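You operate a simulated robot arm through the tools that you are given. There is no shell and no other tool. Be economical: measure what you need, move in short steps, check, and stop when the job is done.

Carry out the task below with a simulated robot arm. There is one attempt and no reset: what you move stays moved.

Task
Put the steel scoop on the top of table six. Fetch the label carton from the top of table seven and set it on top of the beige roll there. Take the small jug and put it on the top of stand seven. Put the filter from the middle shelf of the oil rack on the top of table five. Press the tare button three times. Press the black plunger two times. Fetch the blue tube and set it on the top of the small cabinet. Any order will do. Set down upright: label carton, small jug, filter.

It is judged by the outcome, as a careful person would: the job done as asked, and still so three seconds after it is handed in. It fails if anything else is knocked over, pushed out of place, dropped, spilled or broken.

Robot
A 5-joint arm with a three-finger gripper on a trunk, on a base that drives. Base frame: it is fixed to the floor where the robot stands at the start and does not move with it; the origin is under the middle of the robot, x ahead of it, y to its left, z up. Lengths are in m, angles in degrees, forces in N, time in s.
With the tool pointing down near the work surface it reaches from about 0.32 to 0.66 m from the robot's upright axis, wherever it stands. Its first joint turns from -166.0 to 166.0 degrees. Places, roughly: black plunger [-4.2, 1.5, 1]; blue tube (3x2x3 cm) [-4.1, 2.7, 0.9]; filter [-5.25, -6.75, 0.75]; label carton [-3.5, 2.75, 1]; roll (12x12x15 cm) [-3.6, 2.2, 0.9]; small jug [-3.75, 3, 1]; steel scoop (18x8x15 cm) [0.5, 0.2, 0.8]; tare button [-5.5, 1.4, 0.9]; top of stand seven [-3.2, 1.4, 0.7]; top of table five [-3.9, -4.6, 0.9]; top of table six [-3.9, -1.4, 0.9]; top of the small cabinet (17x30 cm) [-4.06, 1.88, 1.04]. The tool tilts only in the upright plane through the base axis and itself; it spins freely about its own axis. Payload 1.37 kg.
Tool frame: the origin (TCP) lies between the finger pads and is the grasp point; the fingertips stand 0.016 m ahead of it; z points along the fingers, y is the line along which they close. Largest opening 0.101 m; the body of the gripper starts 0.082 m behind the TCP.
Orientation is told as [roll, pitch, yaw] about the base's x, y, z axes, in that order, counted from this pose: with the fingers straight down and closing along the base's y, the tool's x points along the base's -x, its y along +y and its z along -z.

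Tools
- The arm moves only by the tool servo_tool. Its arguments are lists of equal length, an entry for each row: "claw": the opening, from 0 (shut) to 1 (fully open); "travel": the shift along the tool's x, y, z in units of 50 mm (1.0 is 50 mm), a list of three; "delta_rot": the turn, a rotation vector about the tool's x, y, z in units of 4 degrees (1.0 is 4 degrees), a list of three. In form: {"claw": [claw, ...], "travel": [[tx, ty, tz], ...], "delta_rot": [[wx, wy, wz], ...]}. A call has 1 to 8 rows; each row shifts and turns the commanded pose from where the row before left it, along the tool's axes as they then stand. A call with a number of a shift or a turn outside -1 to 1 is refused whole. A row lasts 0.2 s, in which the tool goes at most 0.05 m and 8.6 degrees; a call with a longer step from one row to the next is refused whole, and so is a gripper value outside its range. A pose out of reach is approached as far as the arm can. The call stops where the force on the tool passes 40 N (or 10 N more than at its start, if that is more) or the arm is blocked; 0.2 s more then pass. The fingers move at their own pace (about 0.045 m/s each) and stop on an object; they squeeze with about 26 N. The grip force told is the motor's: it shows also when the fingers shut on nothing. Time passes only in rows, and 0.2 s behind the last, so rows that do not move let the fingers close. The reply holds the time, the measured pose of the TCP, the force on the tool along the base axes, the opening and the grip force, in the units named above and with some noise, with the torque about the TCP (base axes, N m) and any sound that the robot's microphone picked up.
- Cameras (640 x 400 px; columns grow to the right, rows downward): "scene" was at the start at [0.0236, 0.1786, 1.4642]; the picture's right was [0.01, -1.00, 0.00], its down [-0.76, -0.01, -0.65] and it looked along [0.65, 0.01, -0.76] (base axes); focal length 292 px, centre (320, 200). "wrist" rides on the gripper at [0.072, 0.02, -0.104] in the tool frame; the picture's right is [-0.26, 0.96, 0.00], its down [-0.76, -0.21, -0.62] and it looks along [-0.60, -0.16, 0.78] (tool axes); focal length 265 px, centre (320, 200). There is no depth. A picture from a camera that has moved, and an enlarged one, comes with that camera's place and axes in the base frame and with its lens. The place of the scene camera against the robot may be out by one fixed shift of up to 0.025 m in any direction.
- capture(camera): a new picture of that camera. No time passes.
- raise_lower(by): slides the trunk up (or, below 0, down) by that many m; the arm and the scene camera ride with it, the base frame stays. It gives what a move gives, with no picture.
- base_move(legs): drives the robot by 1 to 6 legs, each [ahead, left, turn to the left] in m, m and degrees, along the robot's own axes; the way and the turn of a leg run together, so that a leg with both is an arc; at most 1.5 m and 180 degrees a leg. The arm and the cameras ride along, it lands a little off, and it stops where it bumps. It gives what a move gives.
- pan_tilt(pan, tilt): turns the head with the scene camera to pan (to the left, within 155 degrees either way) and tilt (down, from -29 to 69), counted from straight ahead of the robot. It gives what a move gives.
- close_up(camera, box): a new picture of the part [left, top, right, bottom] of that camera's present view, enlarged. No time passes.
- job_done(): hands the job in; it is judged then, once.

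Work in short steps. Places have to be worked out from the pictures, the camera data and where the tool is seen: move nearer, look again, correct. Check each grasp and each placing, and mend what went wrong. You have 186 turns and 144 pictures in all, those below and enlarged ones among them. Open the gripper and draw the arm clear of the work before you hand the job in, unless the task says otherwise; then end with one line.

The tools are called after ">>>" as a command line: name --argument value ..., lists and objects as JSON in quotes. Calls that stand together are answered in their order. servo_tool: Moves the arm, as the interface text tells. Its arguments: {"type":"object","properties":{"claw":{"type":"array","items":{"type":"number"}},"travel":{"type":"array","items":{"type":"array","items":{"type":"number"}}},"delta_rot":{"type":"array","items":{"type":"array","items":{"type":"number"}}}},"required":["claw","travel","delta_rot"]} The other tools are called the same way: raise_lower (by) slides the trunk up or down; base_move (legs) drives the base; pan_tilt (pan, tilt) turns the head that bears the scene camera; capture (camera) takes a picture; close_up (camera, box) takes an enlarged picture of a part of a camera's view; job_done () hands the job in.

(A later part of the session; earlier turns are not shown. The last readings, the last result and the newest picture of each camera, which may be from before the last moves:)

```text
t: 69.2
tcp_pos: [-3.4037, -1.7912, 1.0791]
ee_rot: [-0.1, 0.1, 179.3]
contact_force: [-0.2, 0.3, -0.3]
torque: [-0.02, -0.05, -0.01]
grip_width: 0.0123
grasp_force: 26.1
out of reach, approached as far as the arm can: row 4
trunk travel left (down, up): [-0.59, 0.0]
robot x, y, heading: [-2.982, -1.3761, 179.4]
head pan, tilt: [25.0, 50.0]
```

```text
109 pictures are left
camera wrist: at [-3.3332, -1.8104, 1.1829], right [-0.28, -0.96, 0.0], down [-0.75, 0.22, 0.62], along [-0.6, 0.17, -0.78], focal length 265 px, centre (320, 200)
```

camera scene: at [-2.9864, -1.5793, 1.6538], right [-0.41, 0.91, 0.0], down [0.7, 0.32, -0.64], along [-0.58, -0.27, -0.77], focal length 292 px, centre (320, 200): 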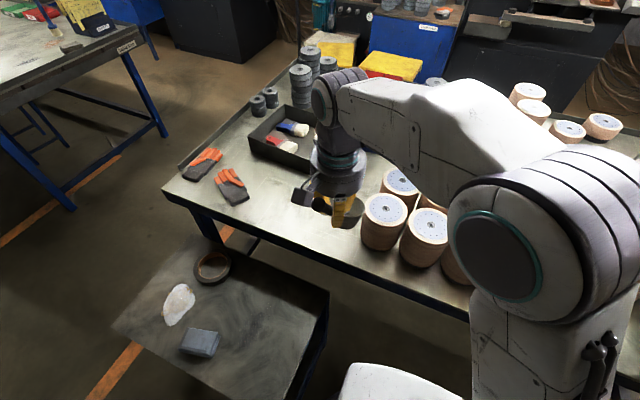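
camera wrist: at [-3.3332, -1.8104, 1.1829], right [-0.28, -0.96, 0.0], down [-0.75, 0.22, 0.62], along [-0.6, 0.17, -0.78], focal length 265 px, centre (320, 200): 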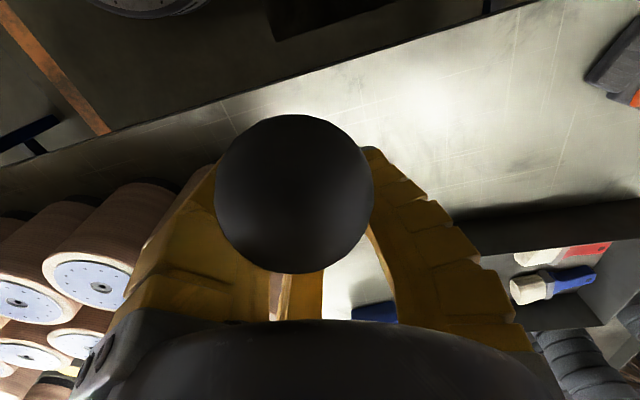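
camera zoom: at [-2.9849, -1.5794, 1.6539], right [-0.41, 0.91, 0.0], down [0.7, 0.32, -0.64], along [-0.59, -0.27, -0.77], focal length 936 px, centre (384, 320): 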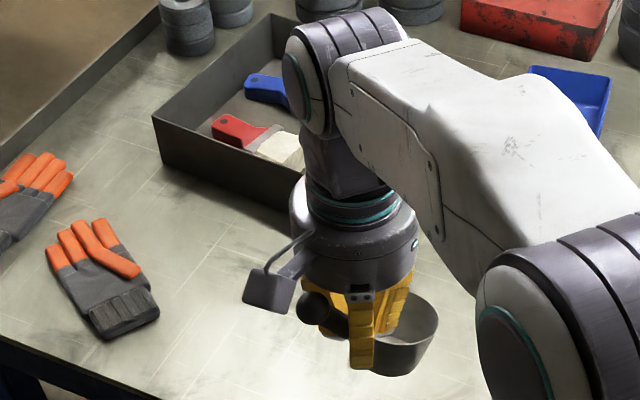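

The bowl hangs open-side up, at about (-3.47, -1.79), ~8 cm clear of the pots. I lower in small steps to contact.

>>> servo_tool --claw '[0, 0, 0, 0]' --travel '[[0, 0, 0.3], [0, 0, 0.3], [0, 0, 0.2], [0, 0, 0.2]]' --delta_rot '[[0, 0, 0], [0, 0, 0], [0, 0, 0], [0, 0, 0]]'

>>> close_up --camera "scene" --box '[260, 140, 400, 228]'

```text
t: 70.2
tcp_pos: [-3.4052, -1.7913, 1.03]
ee_rot: [-0.1, 0.1, 179.3]
contact_force: [-0.1, -0.1, -1.9]
torque: [0.03, -0.05, 0.01]
grip_width: 0.0125
grasp_force: 26.1
trunk travel left (down, up): [-0.59, 0.0]
robot x, y, heading: [-2.9789, -1.3751, 179.6]
head pan, tilt: [25.0, 50.0]
```

```text
4.55 times, centred on (330, 184) of scene
camera zoom: at [-2.9851, -1.5795, 1.6538], right [-0.41, 0.91, 0.0], down [0.7, 0.32, -0.64], along [-0.59, -0.27, -0.77], focal length 1329 px, centre (274, 273)
```

zoom: 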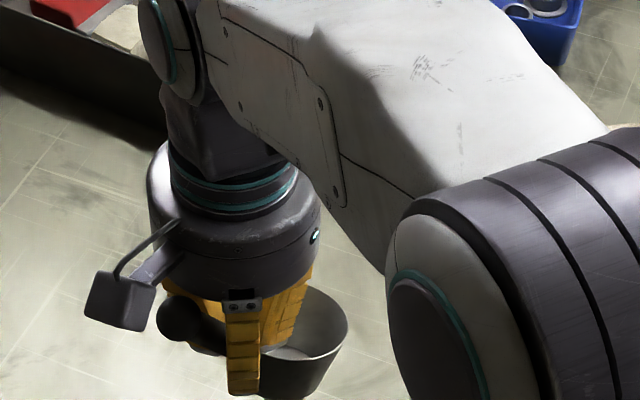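

>>> servo_tool --claw '[0, 0, 0, 0]' --travel '[[0, 0, 0.12], [0, 0, 0.12], [0, 0, 0.12], [0, 0, 0.08]]' --delta_rot '[[0, 0, 0], [0, 0, 0], [0, 0, 0], [0, 0, 0]]'

```text
t: 71.2
tcp_pos: [-3.404, -1.7916, 1.0088]
ee_rot: [-0.1, 0.1, 179.2]
contact_force: [-0.5, -0.4, -0.9]
torque: [0.0, -0.03, -0.01]
grip_width: 0.0127
grasp_force: 25.4
trunk travel left (down, up): [-0.59, 0.0]
robot x, y, heading: [-2.9765, -1.3747, 179.3]
head pan, tilt: [25.0, 50.0]
```

No contact yet at 1.009; I continue in small steps.

>>> servo_tool --claw '[0, 0, 0, 0]' --travel '[[0, 0, 0.1], [0, 0, 0.1], [0, 0, 0.1], [0, 0, 0.1]]' --delta_rot '[[0, 0, 0], [0, 0, 0], [0, 0, 0], [0, 0, 0]]'

>>> close_up --camera "scene" --box '[260, 140, 400, 228]'

```text
t: 72.2
tcp_pos: [-3.4046, -1.7907, 0.9892]
ee_rot: [-0.1, 0.1, 179.3]
contact_force: [0.2, 0.1, -1.8]
torque: [0.0, -0.05, 0.0]
grip_width: 0.0128
grasp_force: 26.1
trunk travel left (down, up): [-0.59, 0.0]
robot x, y, heading: [-2.9782, -1.3753, 179.3]
head pan, tilt: [25.0, 50.0]
```

```text
4.55 times, centred on (330, 184) of scene
camera zoom: at [-2.985, -1.5794, 1.6538], right [-0.41, 0.91, 0.0], down [0.7, 0.32, -0.64], along [-0.59, -0.27, -0.77], focal length 1329 px, centre (274, 273)
```

zoom: 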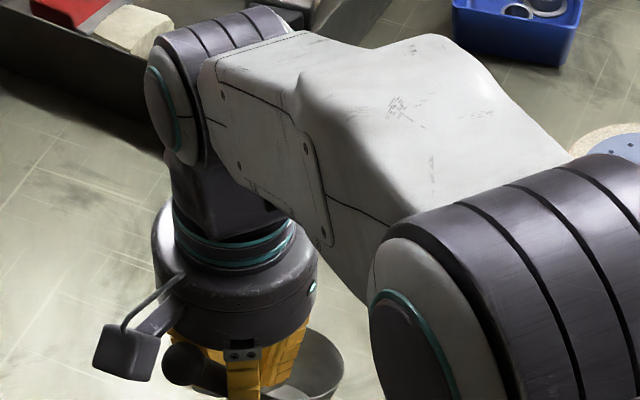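

>>> servo_tool --claw '[0, 0, 0, 0]' --travel '[[0, 0, 0.08], [0, 0, 0.08], [0, 0, 0.08], [0, 0, 0.08]]' --delta_rot '[[0, 0, 0], [0, 0, 0], [0, 0, 0], [0, 0, 0]]'

>>> capture --camera "scene"

```text
t: 73.2
tcp_pos: [-3.4031, -1.791, 0.973]
ee_rot: [-0.1, 0.1, 179.2]
contact_force: [-0.1, -0.1, -1.2]
torque: [-0.01, -0.04, 0.0]
grip_width: 0.0129
grasp_force: 25.8
trunk travel left (down, up): [-0.59, 0.0]
robot x, y, heading: [-2.981, -1.3745, 179.4]
head pan, tilt: [25.0, 50.0]
```

```text
106 pictures are left
camera scene: at [-2.985, -1.5794, 1.6538], right [-0.41, 0.91, 0.0], down [0.7, 0.32, -0.64], along [-0.59, -0.27, -0.77], focal length 292 px, centre (320, 200)
```

scene: 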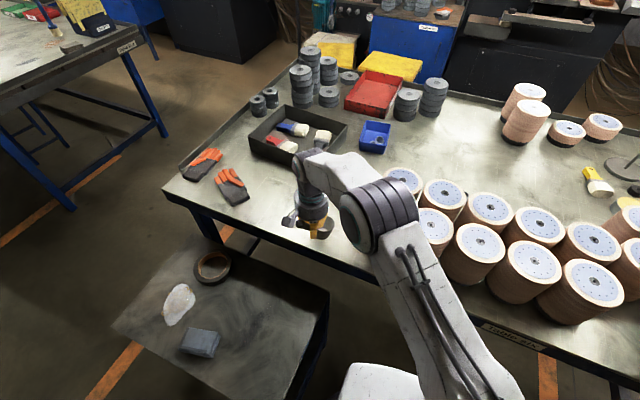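

>>> servo_tool --claw '[0, 0, 0, 0]' --travel '[[0, 0, 0.08], [0, 0, 0.08], [0, 0, 0.08], [0, 0, 0.08]]' --delta_rot '[[0, 0, 0], [0, 0, 0], [0, 0, 0], [0, 0, 0]]'

>>> close_up --camera "scene" --box '[260, 160, 380, 260]'

```text
t: 74.2
tcp_pos: [-3.4033, -1.7913, 0.9562]
ee_rot: [0.0, 0.1, 179.4]
contact_force: [0.2, 0.4, -1.1]
torque: [0.01, -0.06, -0.01]
grip_width: 0.0125
grasp_force: 25.9
trunk travel left (down, up): [-0.59, 0.0]
robot x, y, heading: [-2.9786, -1.3757, 179.5]
head pan, tilt: [25.0, 50.0]
```

```text
4.00 times, centred on (320, 210) of scene
camera zoom: at [-2.985, -1.5794, 1.6538], right [-0.41, 0.91, 0.0], down [0.7, 0.32, -0.64], along [-0.59, -0.27, -0.77], focal length 1169 px, centre (320, 160)
```

zoom: 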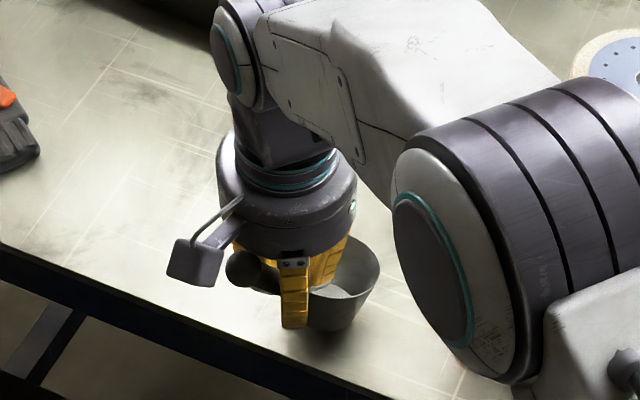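

Shadow shows the bowl close to the tabletop. Continuing.

>>> servo_tool --claw '[0, 0, 0, 0]' --travel '[[0, 0, 0.06], [0, 0, 0.06], [0, 0, 0.06], [0, 0, 0.06]]' --delta_rot '[[0, 0, 0], [0, 0, 0], [0, 0, 0], [0, 0, 0]]'

```text
t: 75.2
tcp_pos: [-3.4032, -1.7917, 0.9452]
ee_rot: [-0.1, -0.1, 179.3]
contact_force: [3.0, -1.3, 10.5]
torque: [-0.13, 0.46, 0.11]
grip_width: 0.0155
grasp_force: 25.9
trunk travel left (down, up): [-0.59, 0.0]
robot x, y, heading: [-2.9801, -1.3748, 179.5]
head pan, tilt: [25.0, 50.0]
```

Contact (10 N). I check the pose before releasing.

>>> servo_tool --claw '[0, 0]' --travel '[[0, 0, 0.08], [0, 0, 0.06]]' --delta_rot '[[0, 0, 0], [0, 0, 0]]'

>>> close_up --camera "scene" --box '[260, 160, 380, 260]'

```text
t: 75.8
tcp_pos: [-3.4035, -1.7914, 0.9382]
ee_rot: [-0.1, 0.0, 179.3]
contact_force: [4.4, -1.0, 9.4]
torque: [-0.04, 0.45, 0.05]
grip_width: 0.0175
grasp_force: 26.3
trunk travel left (down, up): [-0.59, 0.0]
robot x, y, heading: [-2.9814, -1.3751, 179.3]
head pan, tilt: [25.0, 50.0]
```

```text
4.00 times, centred on (320, 210) of scene
camera zoom: at [-2.983, -1.5785, 1.654], right [-0.41, 0.91, 0.0], down [0.7, 0.32, -0.64], along [-0.59, -0.27, -0.77], focal length 1169 px, centre (320, 160)
```

zoom: 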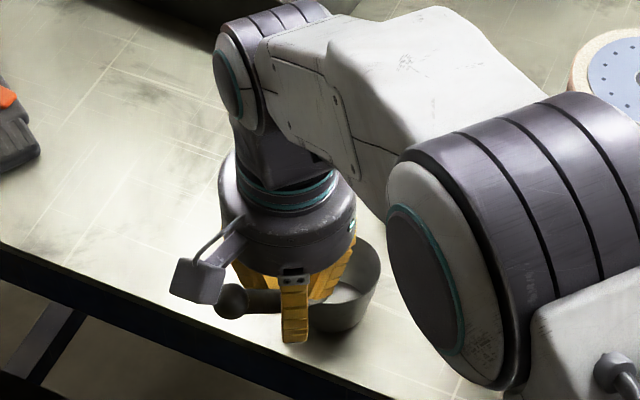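

The bowl looks seated upright. I open and lift away.

>>> servo_tool --claw '[0.1, 0.2, 0.4, 0.6, 0.7, 0.7]' --travel '[[0, 0, 0], [0, 0, 0], [0, 0, 0], [0, 0, 0], [0, 0, 0], [0, 0, 0]]' --delta_rot '[[0, 0, 0], [0, 0, 0], [0, 0, 0], [0, 0, 0], [0, 0, 0], [0, 0, 0]]'

>>> servo_tool --claw '[0.7, 0.7, 0.7, 0.7, 0.7, 0.7]' --travel '[[0, 0, -0.5], [0, 0, -0.8], [0, 0, -0.9], [0, 0, -0.9], [0, 0, -0.9], [0, 0, -0.9]]' --delta_rot '[[0, 0, 0], [0, 0, 0], [0, 0, 0], [0, 0, 0], [0, 0, 0], [0, 0, 0]]'

>>> capture --camera "scene"

>>> capture --camera "wrist"

```text
t: 77.2
tcp_pos: [-3.404, -1.7899, 0.9372]
ee_rot: [-0.1, 0.1, 179.3]
contact_force: [0.3, 0.2, -0.8]
torque: [-0.02, -0.02, 0.0]
grip_width: 0.0734
grasp_force: 1.8
trunk travel left (down, up): [-0.59, 0.0]
robot x, y, heading: [-2.9827, -1.3733, 179.4]
head pan, tilt: [25.0, 50.0]
```

```text
t: 78.6
tcp_pos: [-3.4042, -1.7912, 1.1817]
ee_rot: [-0.2, 0.1, 179.2]
contact_force: [-0.1, -0.7, 0.1]
torque: [-0.02, 0.03, 0.0]
grip_width: 0.0734
grasp_force: 2.3
trunk travel left (down, up): [-0.59, 0.0]
robot x, y, heading: [-2.9812, -1.3699, 179.6]
head pan, tilt: [25.0, 50.0]
```

```text
103 pictures are left
camera scene: at [-2.985, -1.5794, 1.6538], right [-0.41, 0.91, 0.0], down [0.7, 0.32, -0.64], along [-0.59, -0.27, -0.77], focal length 292 px, centre (320, 200)
```

scene: 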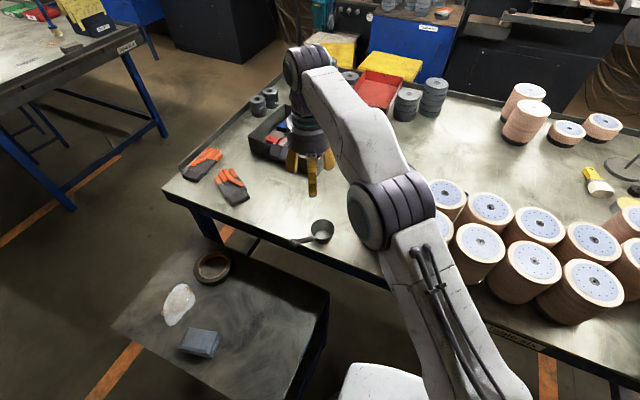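

```text
102 pictures are left
camera wrist: at [-3.3339, -1.811, 1.2855], right [-0.28, -0.96, 0.0], down [-0.75, 0.22, 0.62], along [-0.59, 0.17, -0.79], focal length 265 px, centre (320, 200)
```

wrist: 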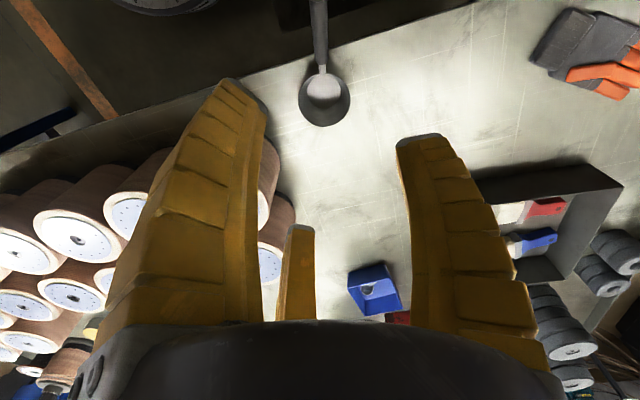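

Scoop stands upright on table six. Next the filter: I back off, turn toward -y and drive along the aisle, then look at the oil rack.

>>> base_move --legs '[[-0.9, 0, 0], [0, 0, 91], [1.5, 0, 0], [1.5, 0, 0]]'

>>> pan_tilt --pan -30 --tilt 20

>>> capture --camera "scene"

```text
t: 101.3
tcp_pos: [-1.5391, -4.796, 1.1823]
ee_rot: [-0.1, 0.1, -88.2]
contact_force: [-0.5, 0.6, -0.1]
torque: [0.02, -0.01, -0.02]
grip_width: 0.0735
grasp_force: 2.6
trunk travel left (down, up): [-0.59, 0.0]
robot x, y, heading: [-1.974, -4.3892, -88.0]
head pan, tilt: [25.0, 50.0]
```

```text
t: 102.5
tcp_pos: [-1.5397, -4.7947, 1.182]
ee_rot: [-0.1, 0.1, -88.2]
contact_force: [-0.6, -0.8, 1.1]
torque: [-0.02, -0.01, -0.01]
grip_width: 0.0738
grasp_force: 2.1
trunk travel left (down, up): [-0.59, 0.0]
robot x, y, heading: [-1.9762, -4.3882, -88.0]
head pan, tilt: [-30.0, 20.0]
```

```text
101 pictures are left
camera scene: at [-1.8388, -4.4029, 1.6994], right [-0.88, 0.47, 0.0], down [0.16, 0.3, -0.94], along [-0.44, -0.83, -0.34], focal length 292 px, centre (320, 200)
```

scene: 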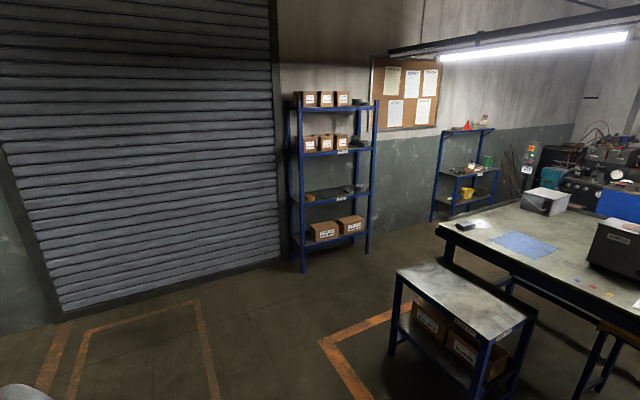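

The oil rack is the smaller one at the right. I zoom in on it.

>>> close_up --camera "scene" --box '[410, 100, 570, 225]'

```text
3.20 times, centred on (490, 162) of scene
camera zoom: at [-1.8388, -4.4029, 1.6994], right [-0.88, 0.47, 0.0], down [0.16, 0.3, -0.94], along [-0.44, -0.83, -0.34], focal length 936 px, centre (-224, 320)
```

zoom: 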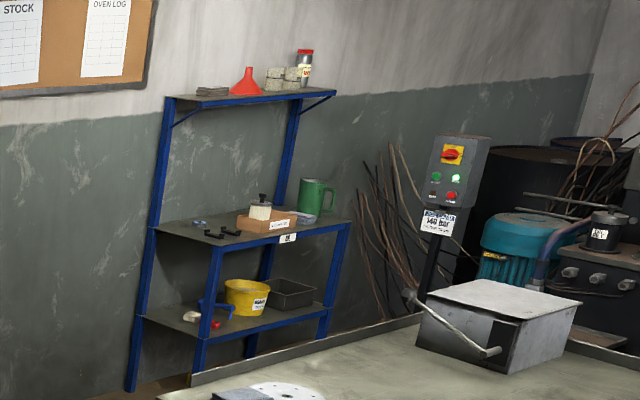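

The filter stands (white, dark top) near a brown box on the middle shelf. I centre the arm ahead of the robot, then drive to the corridor entrance and look along it.

>>> servo_tool --claw '[0.7, 0.7, 0.7, 0.7, 0.7, 0.7, 0.7, 0.7]' --travel '[[0, -0.98, 0], [0, -0.98, 0], [0, -0.98, 0], [0, -0.98, 0], [0, -0.98, 0], [0, -0.98, 0], [0, -0.98, 0], [0, -0.98, 0]]' --delta_rot '[[0, 0, 0], [0, 0, 0], [0, 0, 0], [0, 0, 0], [0, 0, 0], [0, 0, 0], [0, 0, 0], [0, 0, 0]]'

>>> base_move --legs '[[1.5, 0, 0], [0.18, 0, 0], [0, 0, -92], [0.6, 0, 0]]'

>>> pan_tilt --pan 12 --tilt 30

>>> capture --camera "scene"

```text
t: 104.3
tcp_pos: [-1.9343, -4.8071, 1.1837]
ee_rot: [0.0, 0.1, -88.3]
contact_force: [0.4, 0.5, -0.8]
torque: [-0.01, -0.05, 0.0]
grip_width: 0.0736
grasp_force: 2.1
trunk travel left (down, up): [-0.59, 0.0]
robot x, y, heading: [-1.9738, -4.3906, -88.0]
head pan, tilt: [-30.0, 20.0]
```

```text
t: 119.6
tcp_pos: [-2.9344, -6.0748, 1.1844]
ee_rot: [-0.1, 0.2, -180.0]
contact_force: [-0.9, 0.4, -0.5]
torque: [0.0, -0.02, -0.02]
grip_width: 0.0737
grasp_force: 1.5
trunk travel left (down, up): [-0.59, 0.0]
robot x, y, heading: [-2.5114, -6.0427, -179.6]
head pan, tilt: [-30.0, 20.0]
```

```text
t: 120.7
tcp_pos: [-2.9343, -6.075, 1.1833]
ee_rot: [0.1, 0.1, -179.9]
contact_force: [0.3, 0.0, 0.7]
torque: [0.0, 0.0, 0.01]
grip_width: 0.0738
grasp_force: 2.2
trunk travel left (down, up): [-0.59, 0.0]
robot x, y, heading: [-2.5158, -6.0434, -179.7]
head pan, tilt: [12.0, 30.0]
```

```text
99 pictures are left
camera scene: at [-2.5359, -6.2357, 1.6834], right [-0.21, 0.98, 0.0], down [0.49, 0.11, -0.87], along [-0.85, -0.18, -0.5], focal length 292 px, centre (320, 200)
```

scene: 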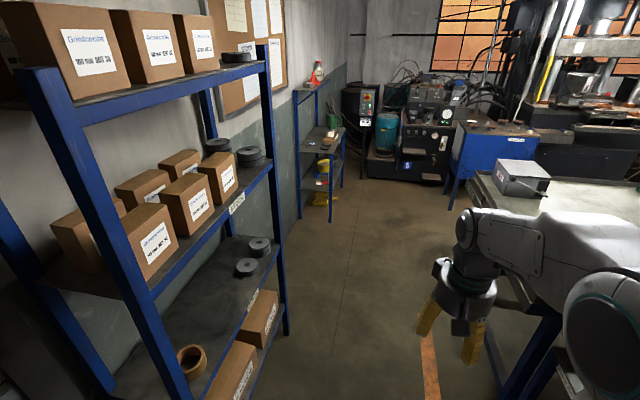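

Corridor is clear. I drive on beside the oil rack and look at it.

>>> base_move --legs '[[1.2, 0, 0], [1.25, 0.08, 0]]'

>>> pan_tilt --pan 75 --tilt 45

>>> capture --camera "scene"

```text
t: 132.7
tcp_pos: [-5.3777, -6.1986, 1.184]
ee_rot: [-0.1, 0.0, -178.8]
contact_force: [0.0, 0.0, 0.6]
torque: [-0.02, -0.04, 0.02]
grip_width: 0.0735
grasp_force: 2.3
trunk travel left (down, up): [-0.59, 0.0]
robot x, y, heading: [-4.9558, -6.1595, -178.6]
head pan, tilt: [12.0, 30.0]
```

```text
t: 134.0
tcp_pos: [-5.3763, -6.1986, 1.1832]
ee_rot: [0.0, 0.1, -178.8]
contact_force: [0.2, -0.2, -0.3]
torque: [-0.01, 0.0, 0.01]
grip_width: 0.0736
grasp_force: 1.9
trunk travel left (down, up): [-0.59, 0.0]
robot x, y, heading: [-4.957, -6.1587, -178.7]
head pan, tilt: [75.0, 45.0]
```

```text
98 pictures are left
camera scene: at [-4.9068, -6.4101, 1.6608], right [-0.97, 0.24, 0.0], down [0.17, 0.69, -0.71], along [-0.17, -0.69, -0.71], focal length 292 px, centre (320, 200)
```

scene: 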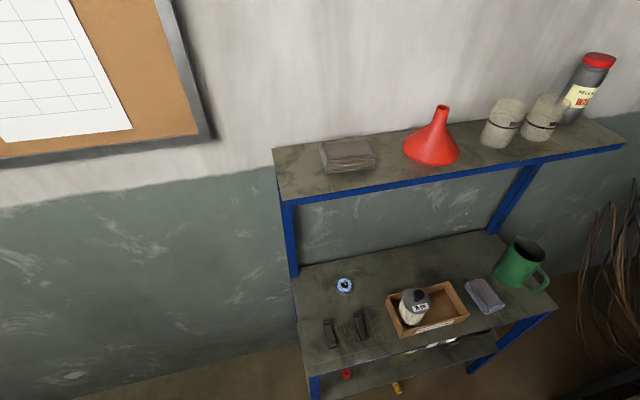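

>>> close_up --camera "scene" --box '[360, 250, 520, 350]'

```text
4.00 times, centred on (440, 300) of scene
camera zoom: at [-4.9068, -6.4101, 1.6608], right [-0.97, 0.24, 0.0], down [0.17, 0.69, -0.71], along [-0.17, -0.69, -0.71], focal length 1169 px, centre (-160, -200)
```

zoom: 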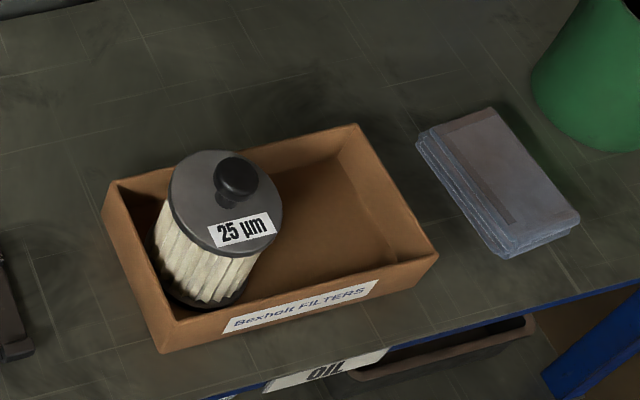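

The filter (≈8 cm wide, with a knob on top) stands in a shallow open box at ≈(-5.27, -6.72). I'll take it by its knob; I move the base a bit closer and swing the arm above it.

>>> base_move --legs '[[0.15, 0, 0]]'

>>> servo_tool --claw '[0.8, 0.8, 0.8, 0.8, 0.8, 0.8]' --travel '[[0.43, 0.87, 0], [0.43, 0.87, 0], [0.43, 0.87, 0], [0.43, 0.87, 0], [0.43, 0.87, 0], [0.43, 0.87, 0]]' --delta_rot '[[0, 0, 0], [0, 0, 0], [0, 0, 0], [0, 0, 0], [0, 0, 0], [0, 0, 0]]'

>>> servo_tool --claw '[0.8, 0.8, 0.8, 0.8, 0.8]' --travel '[[0.43, 0.87, 0], [0.43, 0.87, 0], [0.43, 0.87, 0], [0.43, 0.87, 0], [0.3, 0.7, 0]]' --delta_rot '[[0, 0, 0], [0, 0, 0], [0, 0, 0], [0, 0, 0], [0, 0, 0]]'

>>> raise_lower --by -0.12

>>> capture --camera "wrist"

>>> capture --camera "scene"

```text
t: 135.4
tcp_pos: [-5.5285, -6.2015, 1.1824]
ee_rot: [0.0, 0.0, -178.9]
contact_force: [-1.8, -0.1, -0.1]
torque: [0.04, -0.05, 0.01]
grip_width: 0.0736
grasp_force: 2.5
trunk travel left (down, up): [-0.59, 0.0]
robot x, y, heading: [-5.1056, -6.1607, -178.8]
head pan, tilt: [75.0, 45.0]
```

```text
t: 136.8
tcp_pos: [-5.3937, -6.4619, 1.1835]
ee_rot: [-0.1, -0.1, -178.9]
contact_force: [-0.7, -0.4, 0.1]
torque: [0.02, 0.0, 0.04]
grip_width: 0.0829
grasp_force: 1.3
trunk travel left (down, up): [-0.59, 0.0]
robot x, y, heading: [-5.1085, -6.1619, -178.9]
head pan, tilt: [75.0, 45.0]
```

```text
t: 138.0
tcp_pos: [-5.2875, -6.6673, 1.1822]
ee_rot: [-0.2, 0.0, -179.0]
contact_force: [-1.0, 0.0, -0.2]
torque: [0.01, 0.01, 0.0]
grip_width: 0.0828
grasp_force: 2.1
trunk travel left (down, up): [-0.59, 0.0]
robot x, y, heading: [-5.1115, -6.1636, -178.7]
head pan, tilt: [75.0, 45.0]
```

```text
t: 139.5
tcp_pos: [-5.2887, -6.6668, 1.0632]
ee_rot: [-0.1, 0.1, -178.9]
contact_force: [-0.8, -0.6, 0.1]
torque: [0.0, 0.01, 0.01]
grip_width: 0.0829
grasp_force: 1.8
trunk travel left (down, up): [-0.47, 0.12]
robot x, y, heading: [-5.108, -6.1641, -179.1]
head pan, tilt: [75.0, 45.0]
```

```text
96 pictures are left
camera wrist: at [-5.2166, -6.6849, 1.1663], right [-0.25, -0.97, 0.0], down [-0.76, 0.19, 0.62], along [-0.6, 0.15, -0.78], focal length 265 px, centre (320, 200)
```

wrist: 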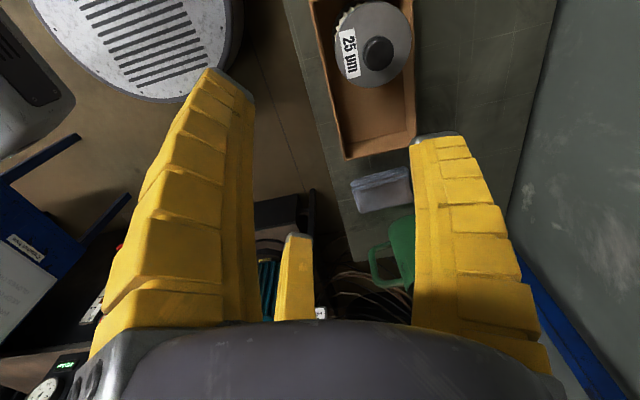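

```text
95 pictures are left
camera scene: at [-5.0571, -6.4135, 1.5408], right [-0.97, 0.24, 0.0], down [0.17, 0.69, -0.71], along [-0.17, -0.69, -0.71], focal length 292 px, centre (320, 200)
```

scene: 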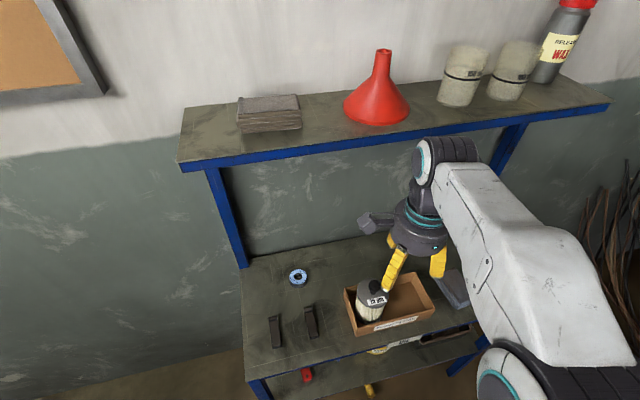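

Knob top triangulates to (-5.273, -6.727, 0.893). I move above it and descend to check.

>>> servo_tool --claw '[0.6, 0.6, 0.6, 0.6, 0.6]' --travel '[[0.15, 0.6, 0], [0.15, 0.6, 0], [0, 0, 0.9], [0, 0, 0.9], [0, 0, 0.6]]' --delta_rot '[[0, 0, 0], [0, 0, 0], [0, 0, 0], [0, 0, 0], [0, 0, 0]]'

>>> close_up --camera "scene" --box '[300, 190, 500, 340]'

>>> capture --camera "wrist"

```text
t: 140.7
tcp_pos: [-5.2704, -6.7167, 0.9398]
ee_rot: [0.0, 0.0, -178.9]
contact_force: [-1.3, -0.4, -0.5]
torque: [0.0, 0.0, -0.01]
grip_width: 0.0638
grasp_force: 2.8
out of reach, approached as far as the arm can: row 2
trunk travel left (down, up): [-0.47, 0.12]
robot x, y, heading: [-5.1046, -6.1612, -178.9]
head pan, tilt: [75.0, 45.0]
```

```text
2.67 times, centred on (400, 265) of scene
camera zoom: at [-5.0572, -6.4141, 1.5407], right [-0.97, 0.24, 0.0], down [0.17, 0.69, -0.71], along [-0.17, -0.69, -0.71], focal length 780 px, centre (107, 27)
```

zoom: 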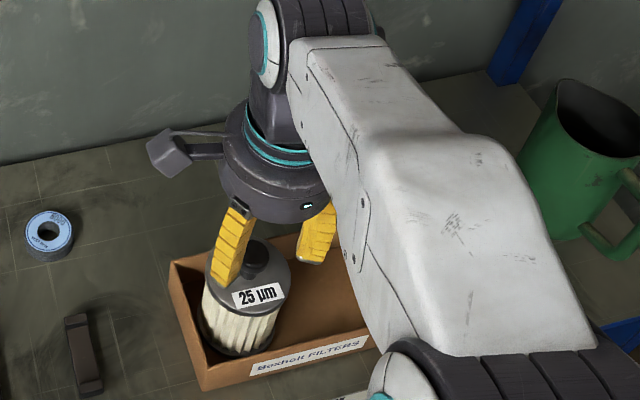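

```text
93 pictures are left
camera wrist: at [-5.1988, -6.735, 1.0421], right [-0.25, -0.97, 0.0], down [-0.76, 0.19, 0.62], along [-0.6, 0.15, -0.78], focal length 265 px, centre (320, 200)
```

wrist: 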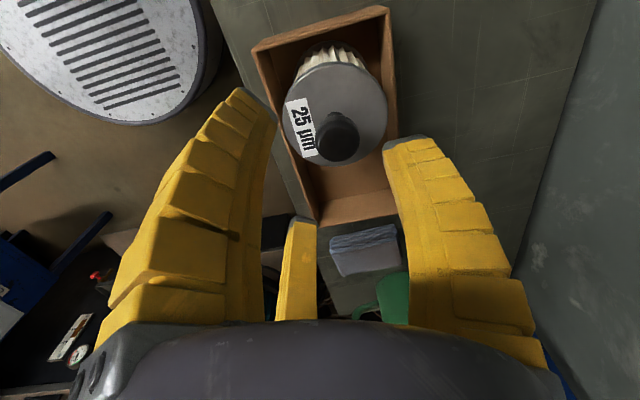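

Knob at ≈(-5.267, -6.731). I correct y and lower a bit.

>>> servo_tool --claw '[0.6, 0.6, 0.6]' --travel '[[0.06, 0.3, 0.3], [0, 0, 0.3], [0, 0, 0.2]]' --delta_rot '[[0, 0, 0], [0, 0, 0], [0, 0, 0]]'

>>> capture --camera "wrist"

```text
t: 141.5
tcp_pos: [-5.2668, -6.7315, 0.9009]
ee_rot: [0.0, -0.1, -179.0]
contact_force: [0.8, 0.0, 1.5]
torque: [-0.04, -0.02, -0.03]
grip_width: 0.0639
grasp_force: 2.4
trunk travel left (down, up): [-0.47, 0.12]
robot x, y, heading: [-5.1116, -6.1638, -179.0]
head pan, tilt: [75.0, 45.0]
```

```text
92 pictures are left
camera wrist: at [-5.1954, -6.7494, 1.0029], right [-0.25, -0.97, 0.0], down [-0.76, 0.19, 0.62], along [-0.6, 0.15, -0.78], focal length 265 px, centre (320, 200)
```

wrist: 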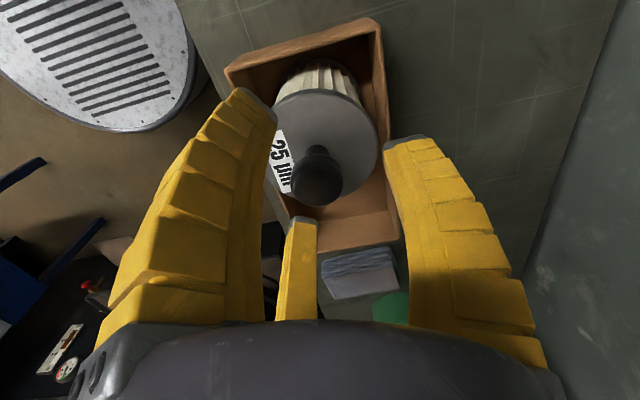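

Knob is right at the TCP. I go down 13 mm and close.

>>> servo_tool --claw '[0.6, 0.3, 0, 0, 0, 0]' --travel '[[0, 0, 0.27], [0, 0, 0], [0, 0, 0], [0, 0, 0], [0, 0, 0], [0, 0, 0]]' --delta_rot '[[0, 0, 0], [0, 0, 0], [0, 0, 0], [0, 0, 0], [0, 0, 0], [0, 0, 0]]'

>>> capture --camera "wrist"

```text
t: 142.9
tcp_pos: [-5.2669, -6.7327, 0.8877]
ee_rot: [0.1, 0.0, -179.0]
contact_force: [-0.6, 2.8, 7.7]
torque: [0.16, -0.13, 0.03]
grip_width: 0.0255
grasp_force: 26.0
trunk travel left (down, up): [-0.47, 0.12]
robot x, y, heading: [-5.1098, -6.1638, -178.7]
head pan, tilt: [75.0, 45.0]
```

```text
91 pictures are left
camera wrist: at [-5.1956, -6.7492, 0.9905], right [-0.25, -0.97, 0.0], down [-0.76, 0.19, 0.62], along [-0.6, 0.15, -0.78], focal length 265 px, centre (320, 200)
```

wrist: 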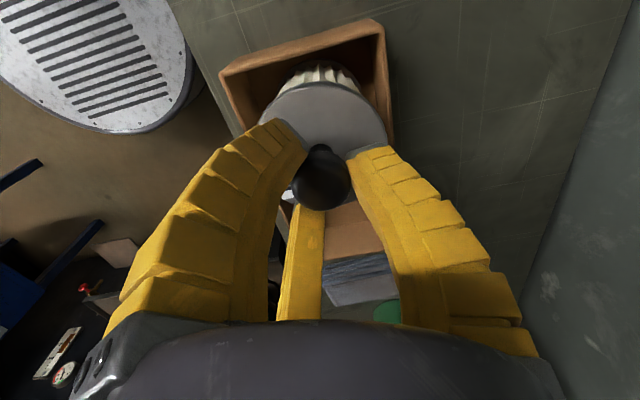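

Knob held (25.5 mm). I lift slowly.

>>> servo_tool --claw '[0, 0, 0, 0, 0, 0, 0, 0]' --travel '[[0, 0, -0.1], [0, 0, -0.2], [0, 0, -0.3], [0, 0, -0.4], [0, 0, -0.5], [0, 0, -0.5], [0, 0, -0.5], [0, 0, -0.5]]' --delta_rot '[[0, 0, 0], [0, 0, 0], [0, 0, 0], [0, 0, 0], [0, 0, 0], [0, 0, 0], [0, 0, 0], [0, 0, 0]]'

>>> capture --camera "wrist"

>>> capture --camera "scene"

```text
t: 144.7
tcp_pos: [-5.2655, -6.7262, 1.0343]
ee_rot: [0.0, 0.0, -178.9]
contact_force: [-0.4, 0.4, -2.4]
torque: [-0.02, -0.03, -0.01]
grip_width: 0.0232
grasp_force: 25.7
out of reach, approached as far as the arm can: row 8
trunk travel left (down, up): [-0.47, 0.12]
robot x, y, heading: [-5.1086, -6.1646, -179.1]
head pan, tilt: [75.0, 45.0]
```

```text
90 pictures are left
camera wrist: at [-5.1936, -6.7445, 1.137], right [-0.25, -0.97, 0.0], down [-0.76, 0.19, 0.62], along [-0.6, 0.15, -0.78], focal length 265 px, centre (320, 200)
```

wrist: 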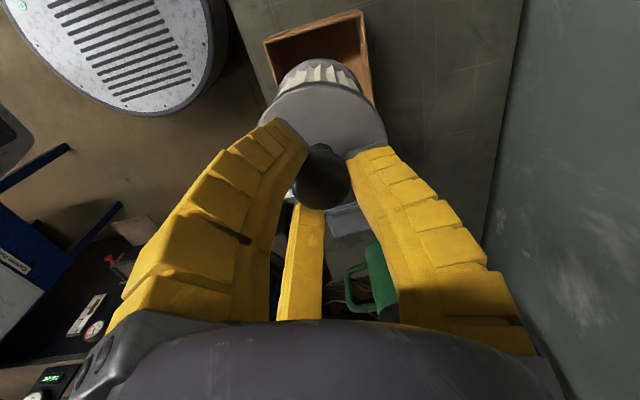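

```text
89 pictures are left
camera scene: at [-5.057, -6.4134, 1.5408], right [-0.97, 0.24, 0.0], down [0.17, 0.69, -0.71], along [-0.17, -0.69, -0.71], focal length 292 px, centre (320, 200)
```

scene: 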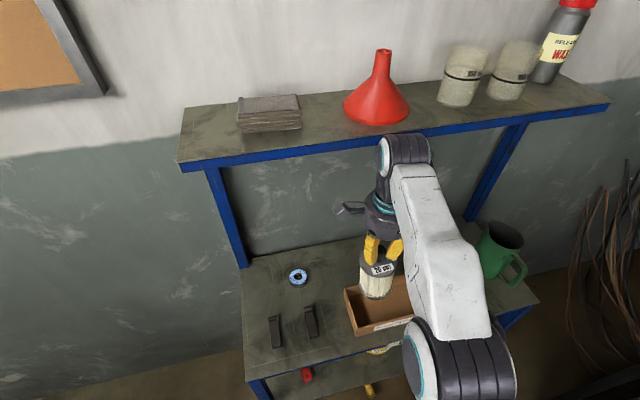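

Filter lifted upright, ~2.3 N. I draw it out from the rack, raise the trunk and bring the arm to the front, then reverse along the corridor toward table five's end.

>>> servo_tool --claw '[0, 0, 0, 0, 0, 0]' --travel '[[-0.28, -0.82, 0], [-0.28, -0.82, 0], [-0.28, -0.82, 0], [-0.28, -0.82, 0], [-0.28, -0.82, 0], [-0.28, -0.82, 0]]' --delta_rot '[[0, 0, 0], [0, 0, 0], [0, 0, 0], [0, 0, 0], [0, 0, 0], [0, 0, 0]]'

>>> raise_lower --by 0.12

>>> servo_tool --claw '[0, 0, 0, 0, 0, 0, 0]' --travel '[[-0.51, -0.8, 0], [-0.51, -0.8, 0], [-0.51, -0.8, 0], [-0.51, -0.8, 0], [-0.51, -0.8, 0], [-0.51, -0.8, 0], [-0.51, -0.8, 0]]' --delta_rot '[[0, 0, 0], [0, 0, 0], [0, 0, 0], [0, 0, 0], [0, 0, 0], [0, 0, 0], [0, 0, 0]]'

>>> base_move --legs '[[-1.35, -0.05, 0]]'

>>> pan_tilt --pan -90 --tilt 40

>>> capture --camera "scene"

>>> capture --camera "wrist"

```text
t: 146.1
tcp_pos: [-5.3537, -6.4805, 1.0341]
ee_rot: [0.0, 0.1, -179.0]
contact_force: [-0.7, -1.0, -2.5]
torque: [0.01, 0.02, -0.01]
grip_width: 0.0237
grasp_force: 26.0
trunk travel left (down, up): [-0.47, 0.12]
robot x, y, heading: [-5.1083, -6.1622, -178.6]
head pan, tilt: [75.0, 45.0]
```

```text
t: 147.6
tcp_pos: [-5.355, -6.482, 1.1534]
ee_rot: [0.0, -0.1, -179.0]
contact_force: [0.1, -0.9, -1.5]
torque: [0.01, -0.04, -0.02]
grip_width: 0.0237
grasp_force: 26.1
trunk travel left (down, up): [-0.59, 0.0]
robot x, y, heading: [-5.1065, -6.1626, -178.9]
head pan, tilt: [75.0, 45.0]
```

```text
t: 149.2
tcp_pos: [-5.5386, -6.2045, 1.1541]
ee_rot: [0.0, 0.1, -178.8]
contact_force: [-0.6, -0.5, -2.0]
torque: [-0.02, 0.0, -0.01]
grip_width: 0.0234
grasp_force: 26.1
trunk travel left (down, up): [-0.59, 0.0]
robot x, y, heading: [-5.1041, -6.1646, -178.8]
head pan, tilt: [75.0, 45.0]
```

```text
t: 156.0
tcp_pos: [-4.19, -6.1251, 1.1543]
ee_rot: [0.1, 0.0, -178.3]
contact_force: [0.3, -0.1, -2.8]
torque: [-0.07, 0.03, 0.01]
grip_width: 0.023
grasp_force: 26.1
trunk travel left (down, up): [-0.59, 0.0]
robot x, y, heading: [-3.761, -6.0743, -178.2]
head pan, tilt: [75.0, 45.0]
```

```text
t: 158.5
tcp_pos: [-4.19, -6.125, 1.1538]
ee_rot: [0.0, 0.1, -178.4]
contact_force: [0.4, -0.6, -3.0]
torque: [0.0, 0.03, 0.03]
grip_width: 0.0232
grasp_force: 26.5
trunk travel left (down, up): [-0.59, 0.0]
robot x, y, heading: [-3.7588, -6.0774, -178.3]
head pan, tilt: [-90.0, 40.0]
```

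```text
88 pictures are left
camera scene: at [-3.6922, -6.1638, 1.6681], right [1.0, 0.03, 0.0], down [0.02, -0.64, -0.77], along [-0.02, 0.77, -0.64], focal length 292 px, centre (320, 200)
```

scene: 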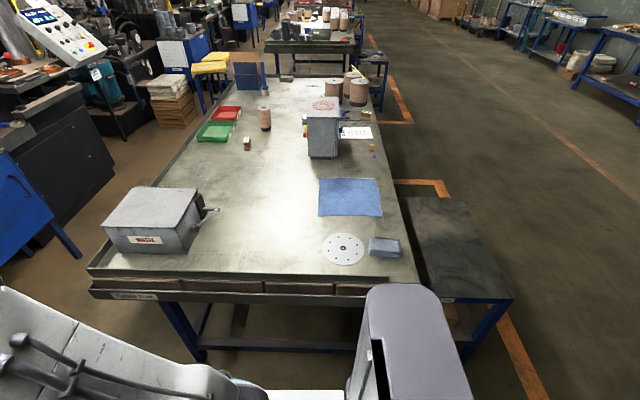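

```text
87 pictures are left
camera wrist: at [-4.1189, -6.1422, 1.2571], right [-0.24, -0.97, 0.0], down [-0.76, 0.19, 0.62], along [-0.6, 0.15, -0.78], focal length 265 px, centre (320, 200)
```

wrist: 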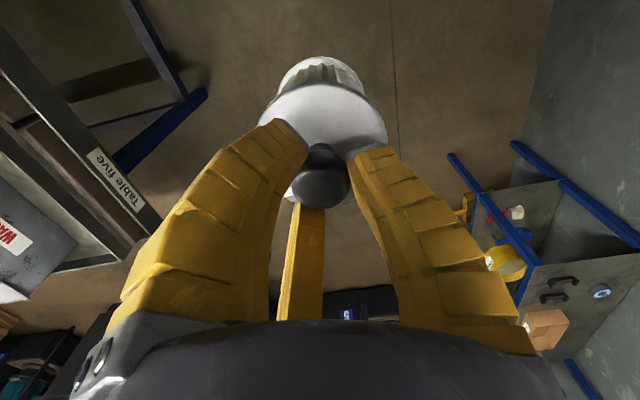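

Free spot at table five's end near (-3.92, -5.50), between the metal box and the white disc. I step 8 cm closer and swing the filter over it.

>>> base_move --legs '[[0, -0.08, 0]]'

>>> servo_tool --claw '[0, 0, 0, 0, 0, 0, 0, 0]' --travel '[[0.44, -0.83, 0], [0.44, -0.83, 0], [0.44, -0.83, 0], [0.44, -0.83, 0], [0.44, -0.83, 0], [0.44, -0.83, 0], [0.44, -0.83, 0], [0.44, -0.83, 0]]' --delta_rot '[[0, 0, 0], [0, 0, 0], [0, 0, 0], [0, 0, 0], [0, 0, 0], [0, 0, 0], [0, 0, 0], [0, 0, 0]]'

>>> servo_tool --claw '[0, 0, 0, 0, 0]' --travel '[[0.44, -0.83, 0], [0.44, -0.83, 0], [0.44, -0.83, 0], [0.44, -0.83, 0], [0.44, -0.83, 0]]' --delta_rot '[[0, 0, 0], [0, 0, 0], [0, 0, 0], [0, 0, 0], [0, 0, 0]]'

>>> capture --camera "scene"

>>> capture --camera "wrist"

```text
t: 159.5
tcp_pos: [-4.1941, -6.045, 1.1541]
ee_rot: [0.0, 0.0, -178.3]
contact_force: [0.8, 0.0, -2.8]
torque: [-0.04, -0.04, 0.0]
grip_width: 0.0231
grasp_force: 26.0
trunk travel left (down, up): [-0.59, 0.0]
robot x, y, heading: [-3.7647, -5.9971, -178.0]
head pan, tilt: [-90.0, 40.0]
```

```text
t: 161.3
tcp_pos: [-4.026, -5.7083, 1.1547]
ee_rot: [0.1, 0.0, -178.3]
contact_force: [0.0, 0.0, -2.9]
torque: [0.01, -0.03, 0.01]
grip_width: 0.0231
grasp_force: 26.2
trunk travel left (down, up): [-0.59, 0.0]
robot x, y, heading: [-3.7655, -5.9951, -178.4]
head pan, tilt: [-90.0, 40.0]
```

```text
t: 162.5
tcp_pos: [-3.921, -5.4964, 1.154]
ee_rot: [0.1, 0.0, -178.3]
contact_force: [-1.2, 0.3, -2.0]
torque: [-0.02, 0.0, 0.01]
grip_width: 0.0228
grasp_force: 26.0
trunk travel left (down, up): [-0.59, 0.0]
robot x, y, heading: [-3.7629, -5.9977, -178.2]
head pan, tilt: [-90.0, 40.0]
```

```text
86 pictures are left
camera scene: at [-3.6939, -6.0827, 1.6682], right [1.0, 0.03, 0.0], down [0.02, -0.64, -0.77], along [-0.02, 0.76, -0.64], focal length 292 px, centre (320, 200)
```

scene: 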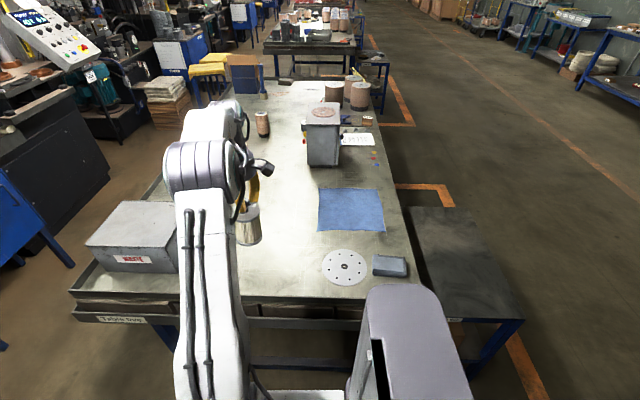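

```text
85 pictures are left
camera wrist: at [-3.8494, -5.514, 1.2571], right [-0.24, -0.97, 0.0], down [-0.76, 0.19, 0.62], along [-0.6, 0.14, -0.78], focal length 265 px, centre (320, 200)
```

wrist: 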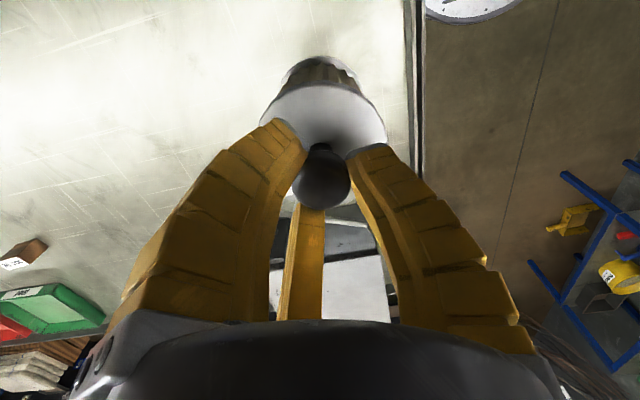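

Position is good. I lower to near contact, then in small steps.

>>> servo_tool --claw '[0, 0, 0, 0, 0]' --travel '[[0, 0, 0.6], [0, 0, 0.6], [0, 0, 0.5], [0, 0, 0.4], [0, 0, 0.2]]' --delta_rot '[[0, 0, 0], [0, 0, 0], [0, 0, 0], [0, 0, 0], [0, 0, 0]]'

>>> close_up --camera "scene" --box '[180, 170, 320, 290]'

```text
t: 163.7
tcp_pos: [-3.9216, -5.4993, 1.0384]
ee_rot: [0.1, 0.0, -178.3]
contact_force: [-0.1, -0.1, -2.0]
torque: [-0.02, -0.05, 0.03]
grip_width: 0.0227
grasp_force: 25.7
trunk travel left (down, up): [-0.59, 0.0]
robot x, y, heading: [-3.7626, -5.9968, -178.3]
head pan, tilt: [-90.0, 40.0]
```

```text
3.33 times, centred on (250, 230) of scene
camera zoom: at [-3.6945, -6.0843, 1.6681], right [1.0, 0.03, 0.0], down [0.02, -0.64, -0.77], along [-0.02, 0.77, -0.64], focal length 974 px, centre (553, 100)
```

zoom: 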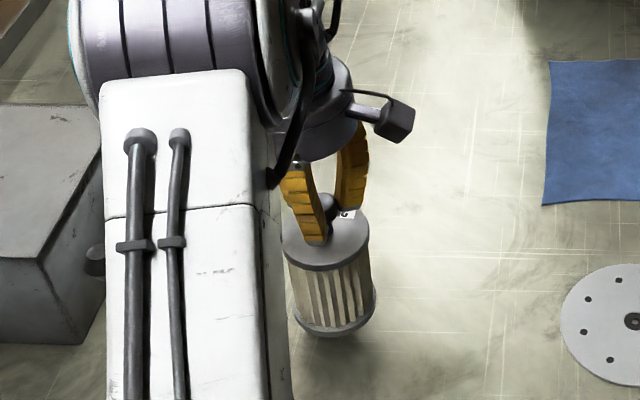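

Filter bottom looks ~4–5 cm above the table. Lowering further.

>>> servo_tool --claw '[0, 0, 0, 0, 0, 0]' --travel '[[0, 0, 0.3], [0, 0, 0.15], [0, 0, 0.12], [0, 0, 0.08], [0, 0, 0.06], [0, 0, 0.06]]' --delta_rot '[[0, 0, 0], [0, 0, 0], [0, 0, 0], [0, 0, 0], [0, 0, 0], [0, 0, 0]]'

```text
t: 165.1
tcp_pos: [-3.9239, -5.4984, 1.0027]
ee_rot: [-0.2, 0.0, -178.3]
contact_force: [-3.5, -0.4, 9.4]
torque: [-0.13, 0.1, -0.01]
grip_width: 0.0243
grasp_force: 25.8
trunk travel left (down, up): [-0.59, 0.0]
robot x, y, heading: [-3.7646, -5.9999, -178.4]
head pan, tilt: [-90.0, 40.0]
```

Contact at ≈1.003. I check it is upright, then open and rise.

>>> close_up --camera "scene" --box '[180, 170, 320, 290]'

>>> servo_tool --claw '[0.1, 0.3, 0.5, 0.6, 0.6]' --travel '[[0, 0, 0], [0, 0, 0], [0, 0, 0], [0, 0, 0], [0, 0, 0]]' --delta_rot '[[0, 0, 0], [0, 0, 0], [0, 0, 0], [0, 0, 0], [0, 0, 0]]'

>>> servo_tool --claw '[0.6, 0.6, 0.6, 0.6, 0.6]' --travel '[[0, 0, -0.4], [0, 0, -0.7], [0, 0, -0.8], [0, 0, -0.8], [0, 0, -0.8]]' --delta_rot '[[0, 0, 0], [0, 0, 0], [0, 0, 0], [0, 0, 0], [0, 0, 0]]'

>>> capture --camera "scene"

```text
3.33 times, centred on (250, 230) of scene
camera zoom: at [-3.6947, -6.0854, 1.6683], right [1.0, 0.03, 0.0], down [0.02, -0.64, -0.77], along [-0.02, 0.77, -0.64], focal length 974 px, centre (553, 100)
```

zoom: 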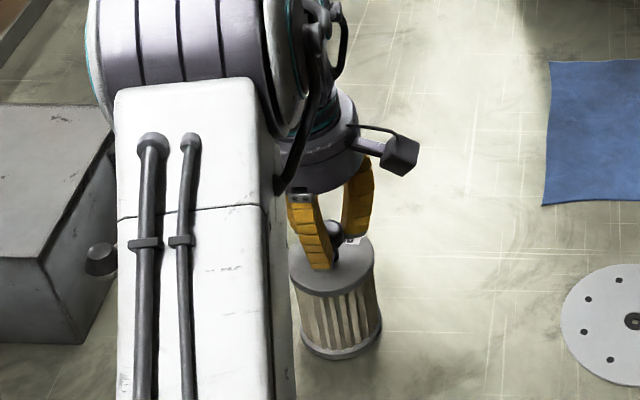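

```text
t: 166.3
tcp_pos: [-3.9228, -5.4979, 1.0011]
ee_rot: [0.0, 0.0, -178.3]
contact_force: [0.5, -0.2, -0.2]
torque: [0.01, -0.02, -0.01]
grip_width: 0.0639
grasp_force: 2.6
trunk travel left (down, up): [-0.59, 0.0]
robot x, y, heading: [-3.7603, -5.9989, -178.0]
head pan, tilt: [-90.0, 40.0]
```

```text
t: 167.5
tcp_pos: [-3.9224, -5.5001, 1.1769]
ee_rot: [0.0, 0.0, -178.3]
contact_force: [-1.2, 0.4, -0.3]
torque: [0.01, 0.0, -0.02]
grip_width: 0.064
grasp_force: 2.5
trunk travel left (down, up): [-0.59, 0.0]
robot x, y, heading: [-3.7655, -5.9984, -178.0]
head pan, tilt: [-90.0, 40.0]
```

```text
82 pictures are left
camera scene: at [-3.6943, -6.0851, 1.668], right [1.0, 0.03, 0.0], down [0.02, -0.64, -0.77], along [-0.02, 0.77, -0.64], focal length 292 px, centre (320, 200)
```

scene: 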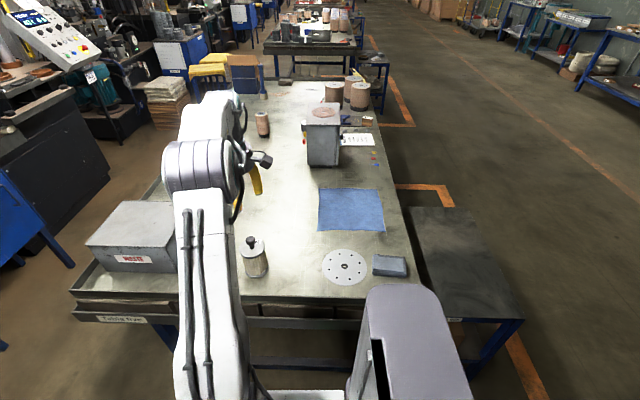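

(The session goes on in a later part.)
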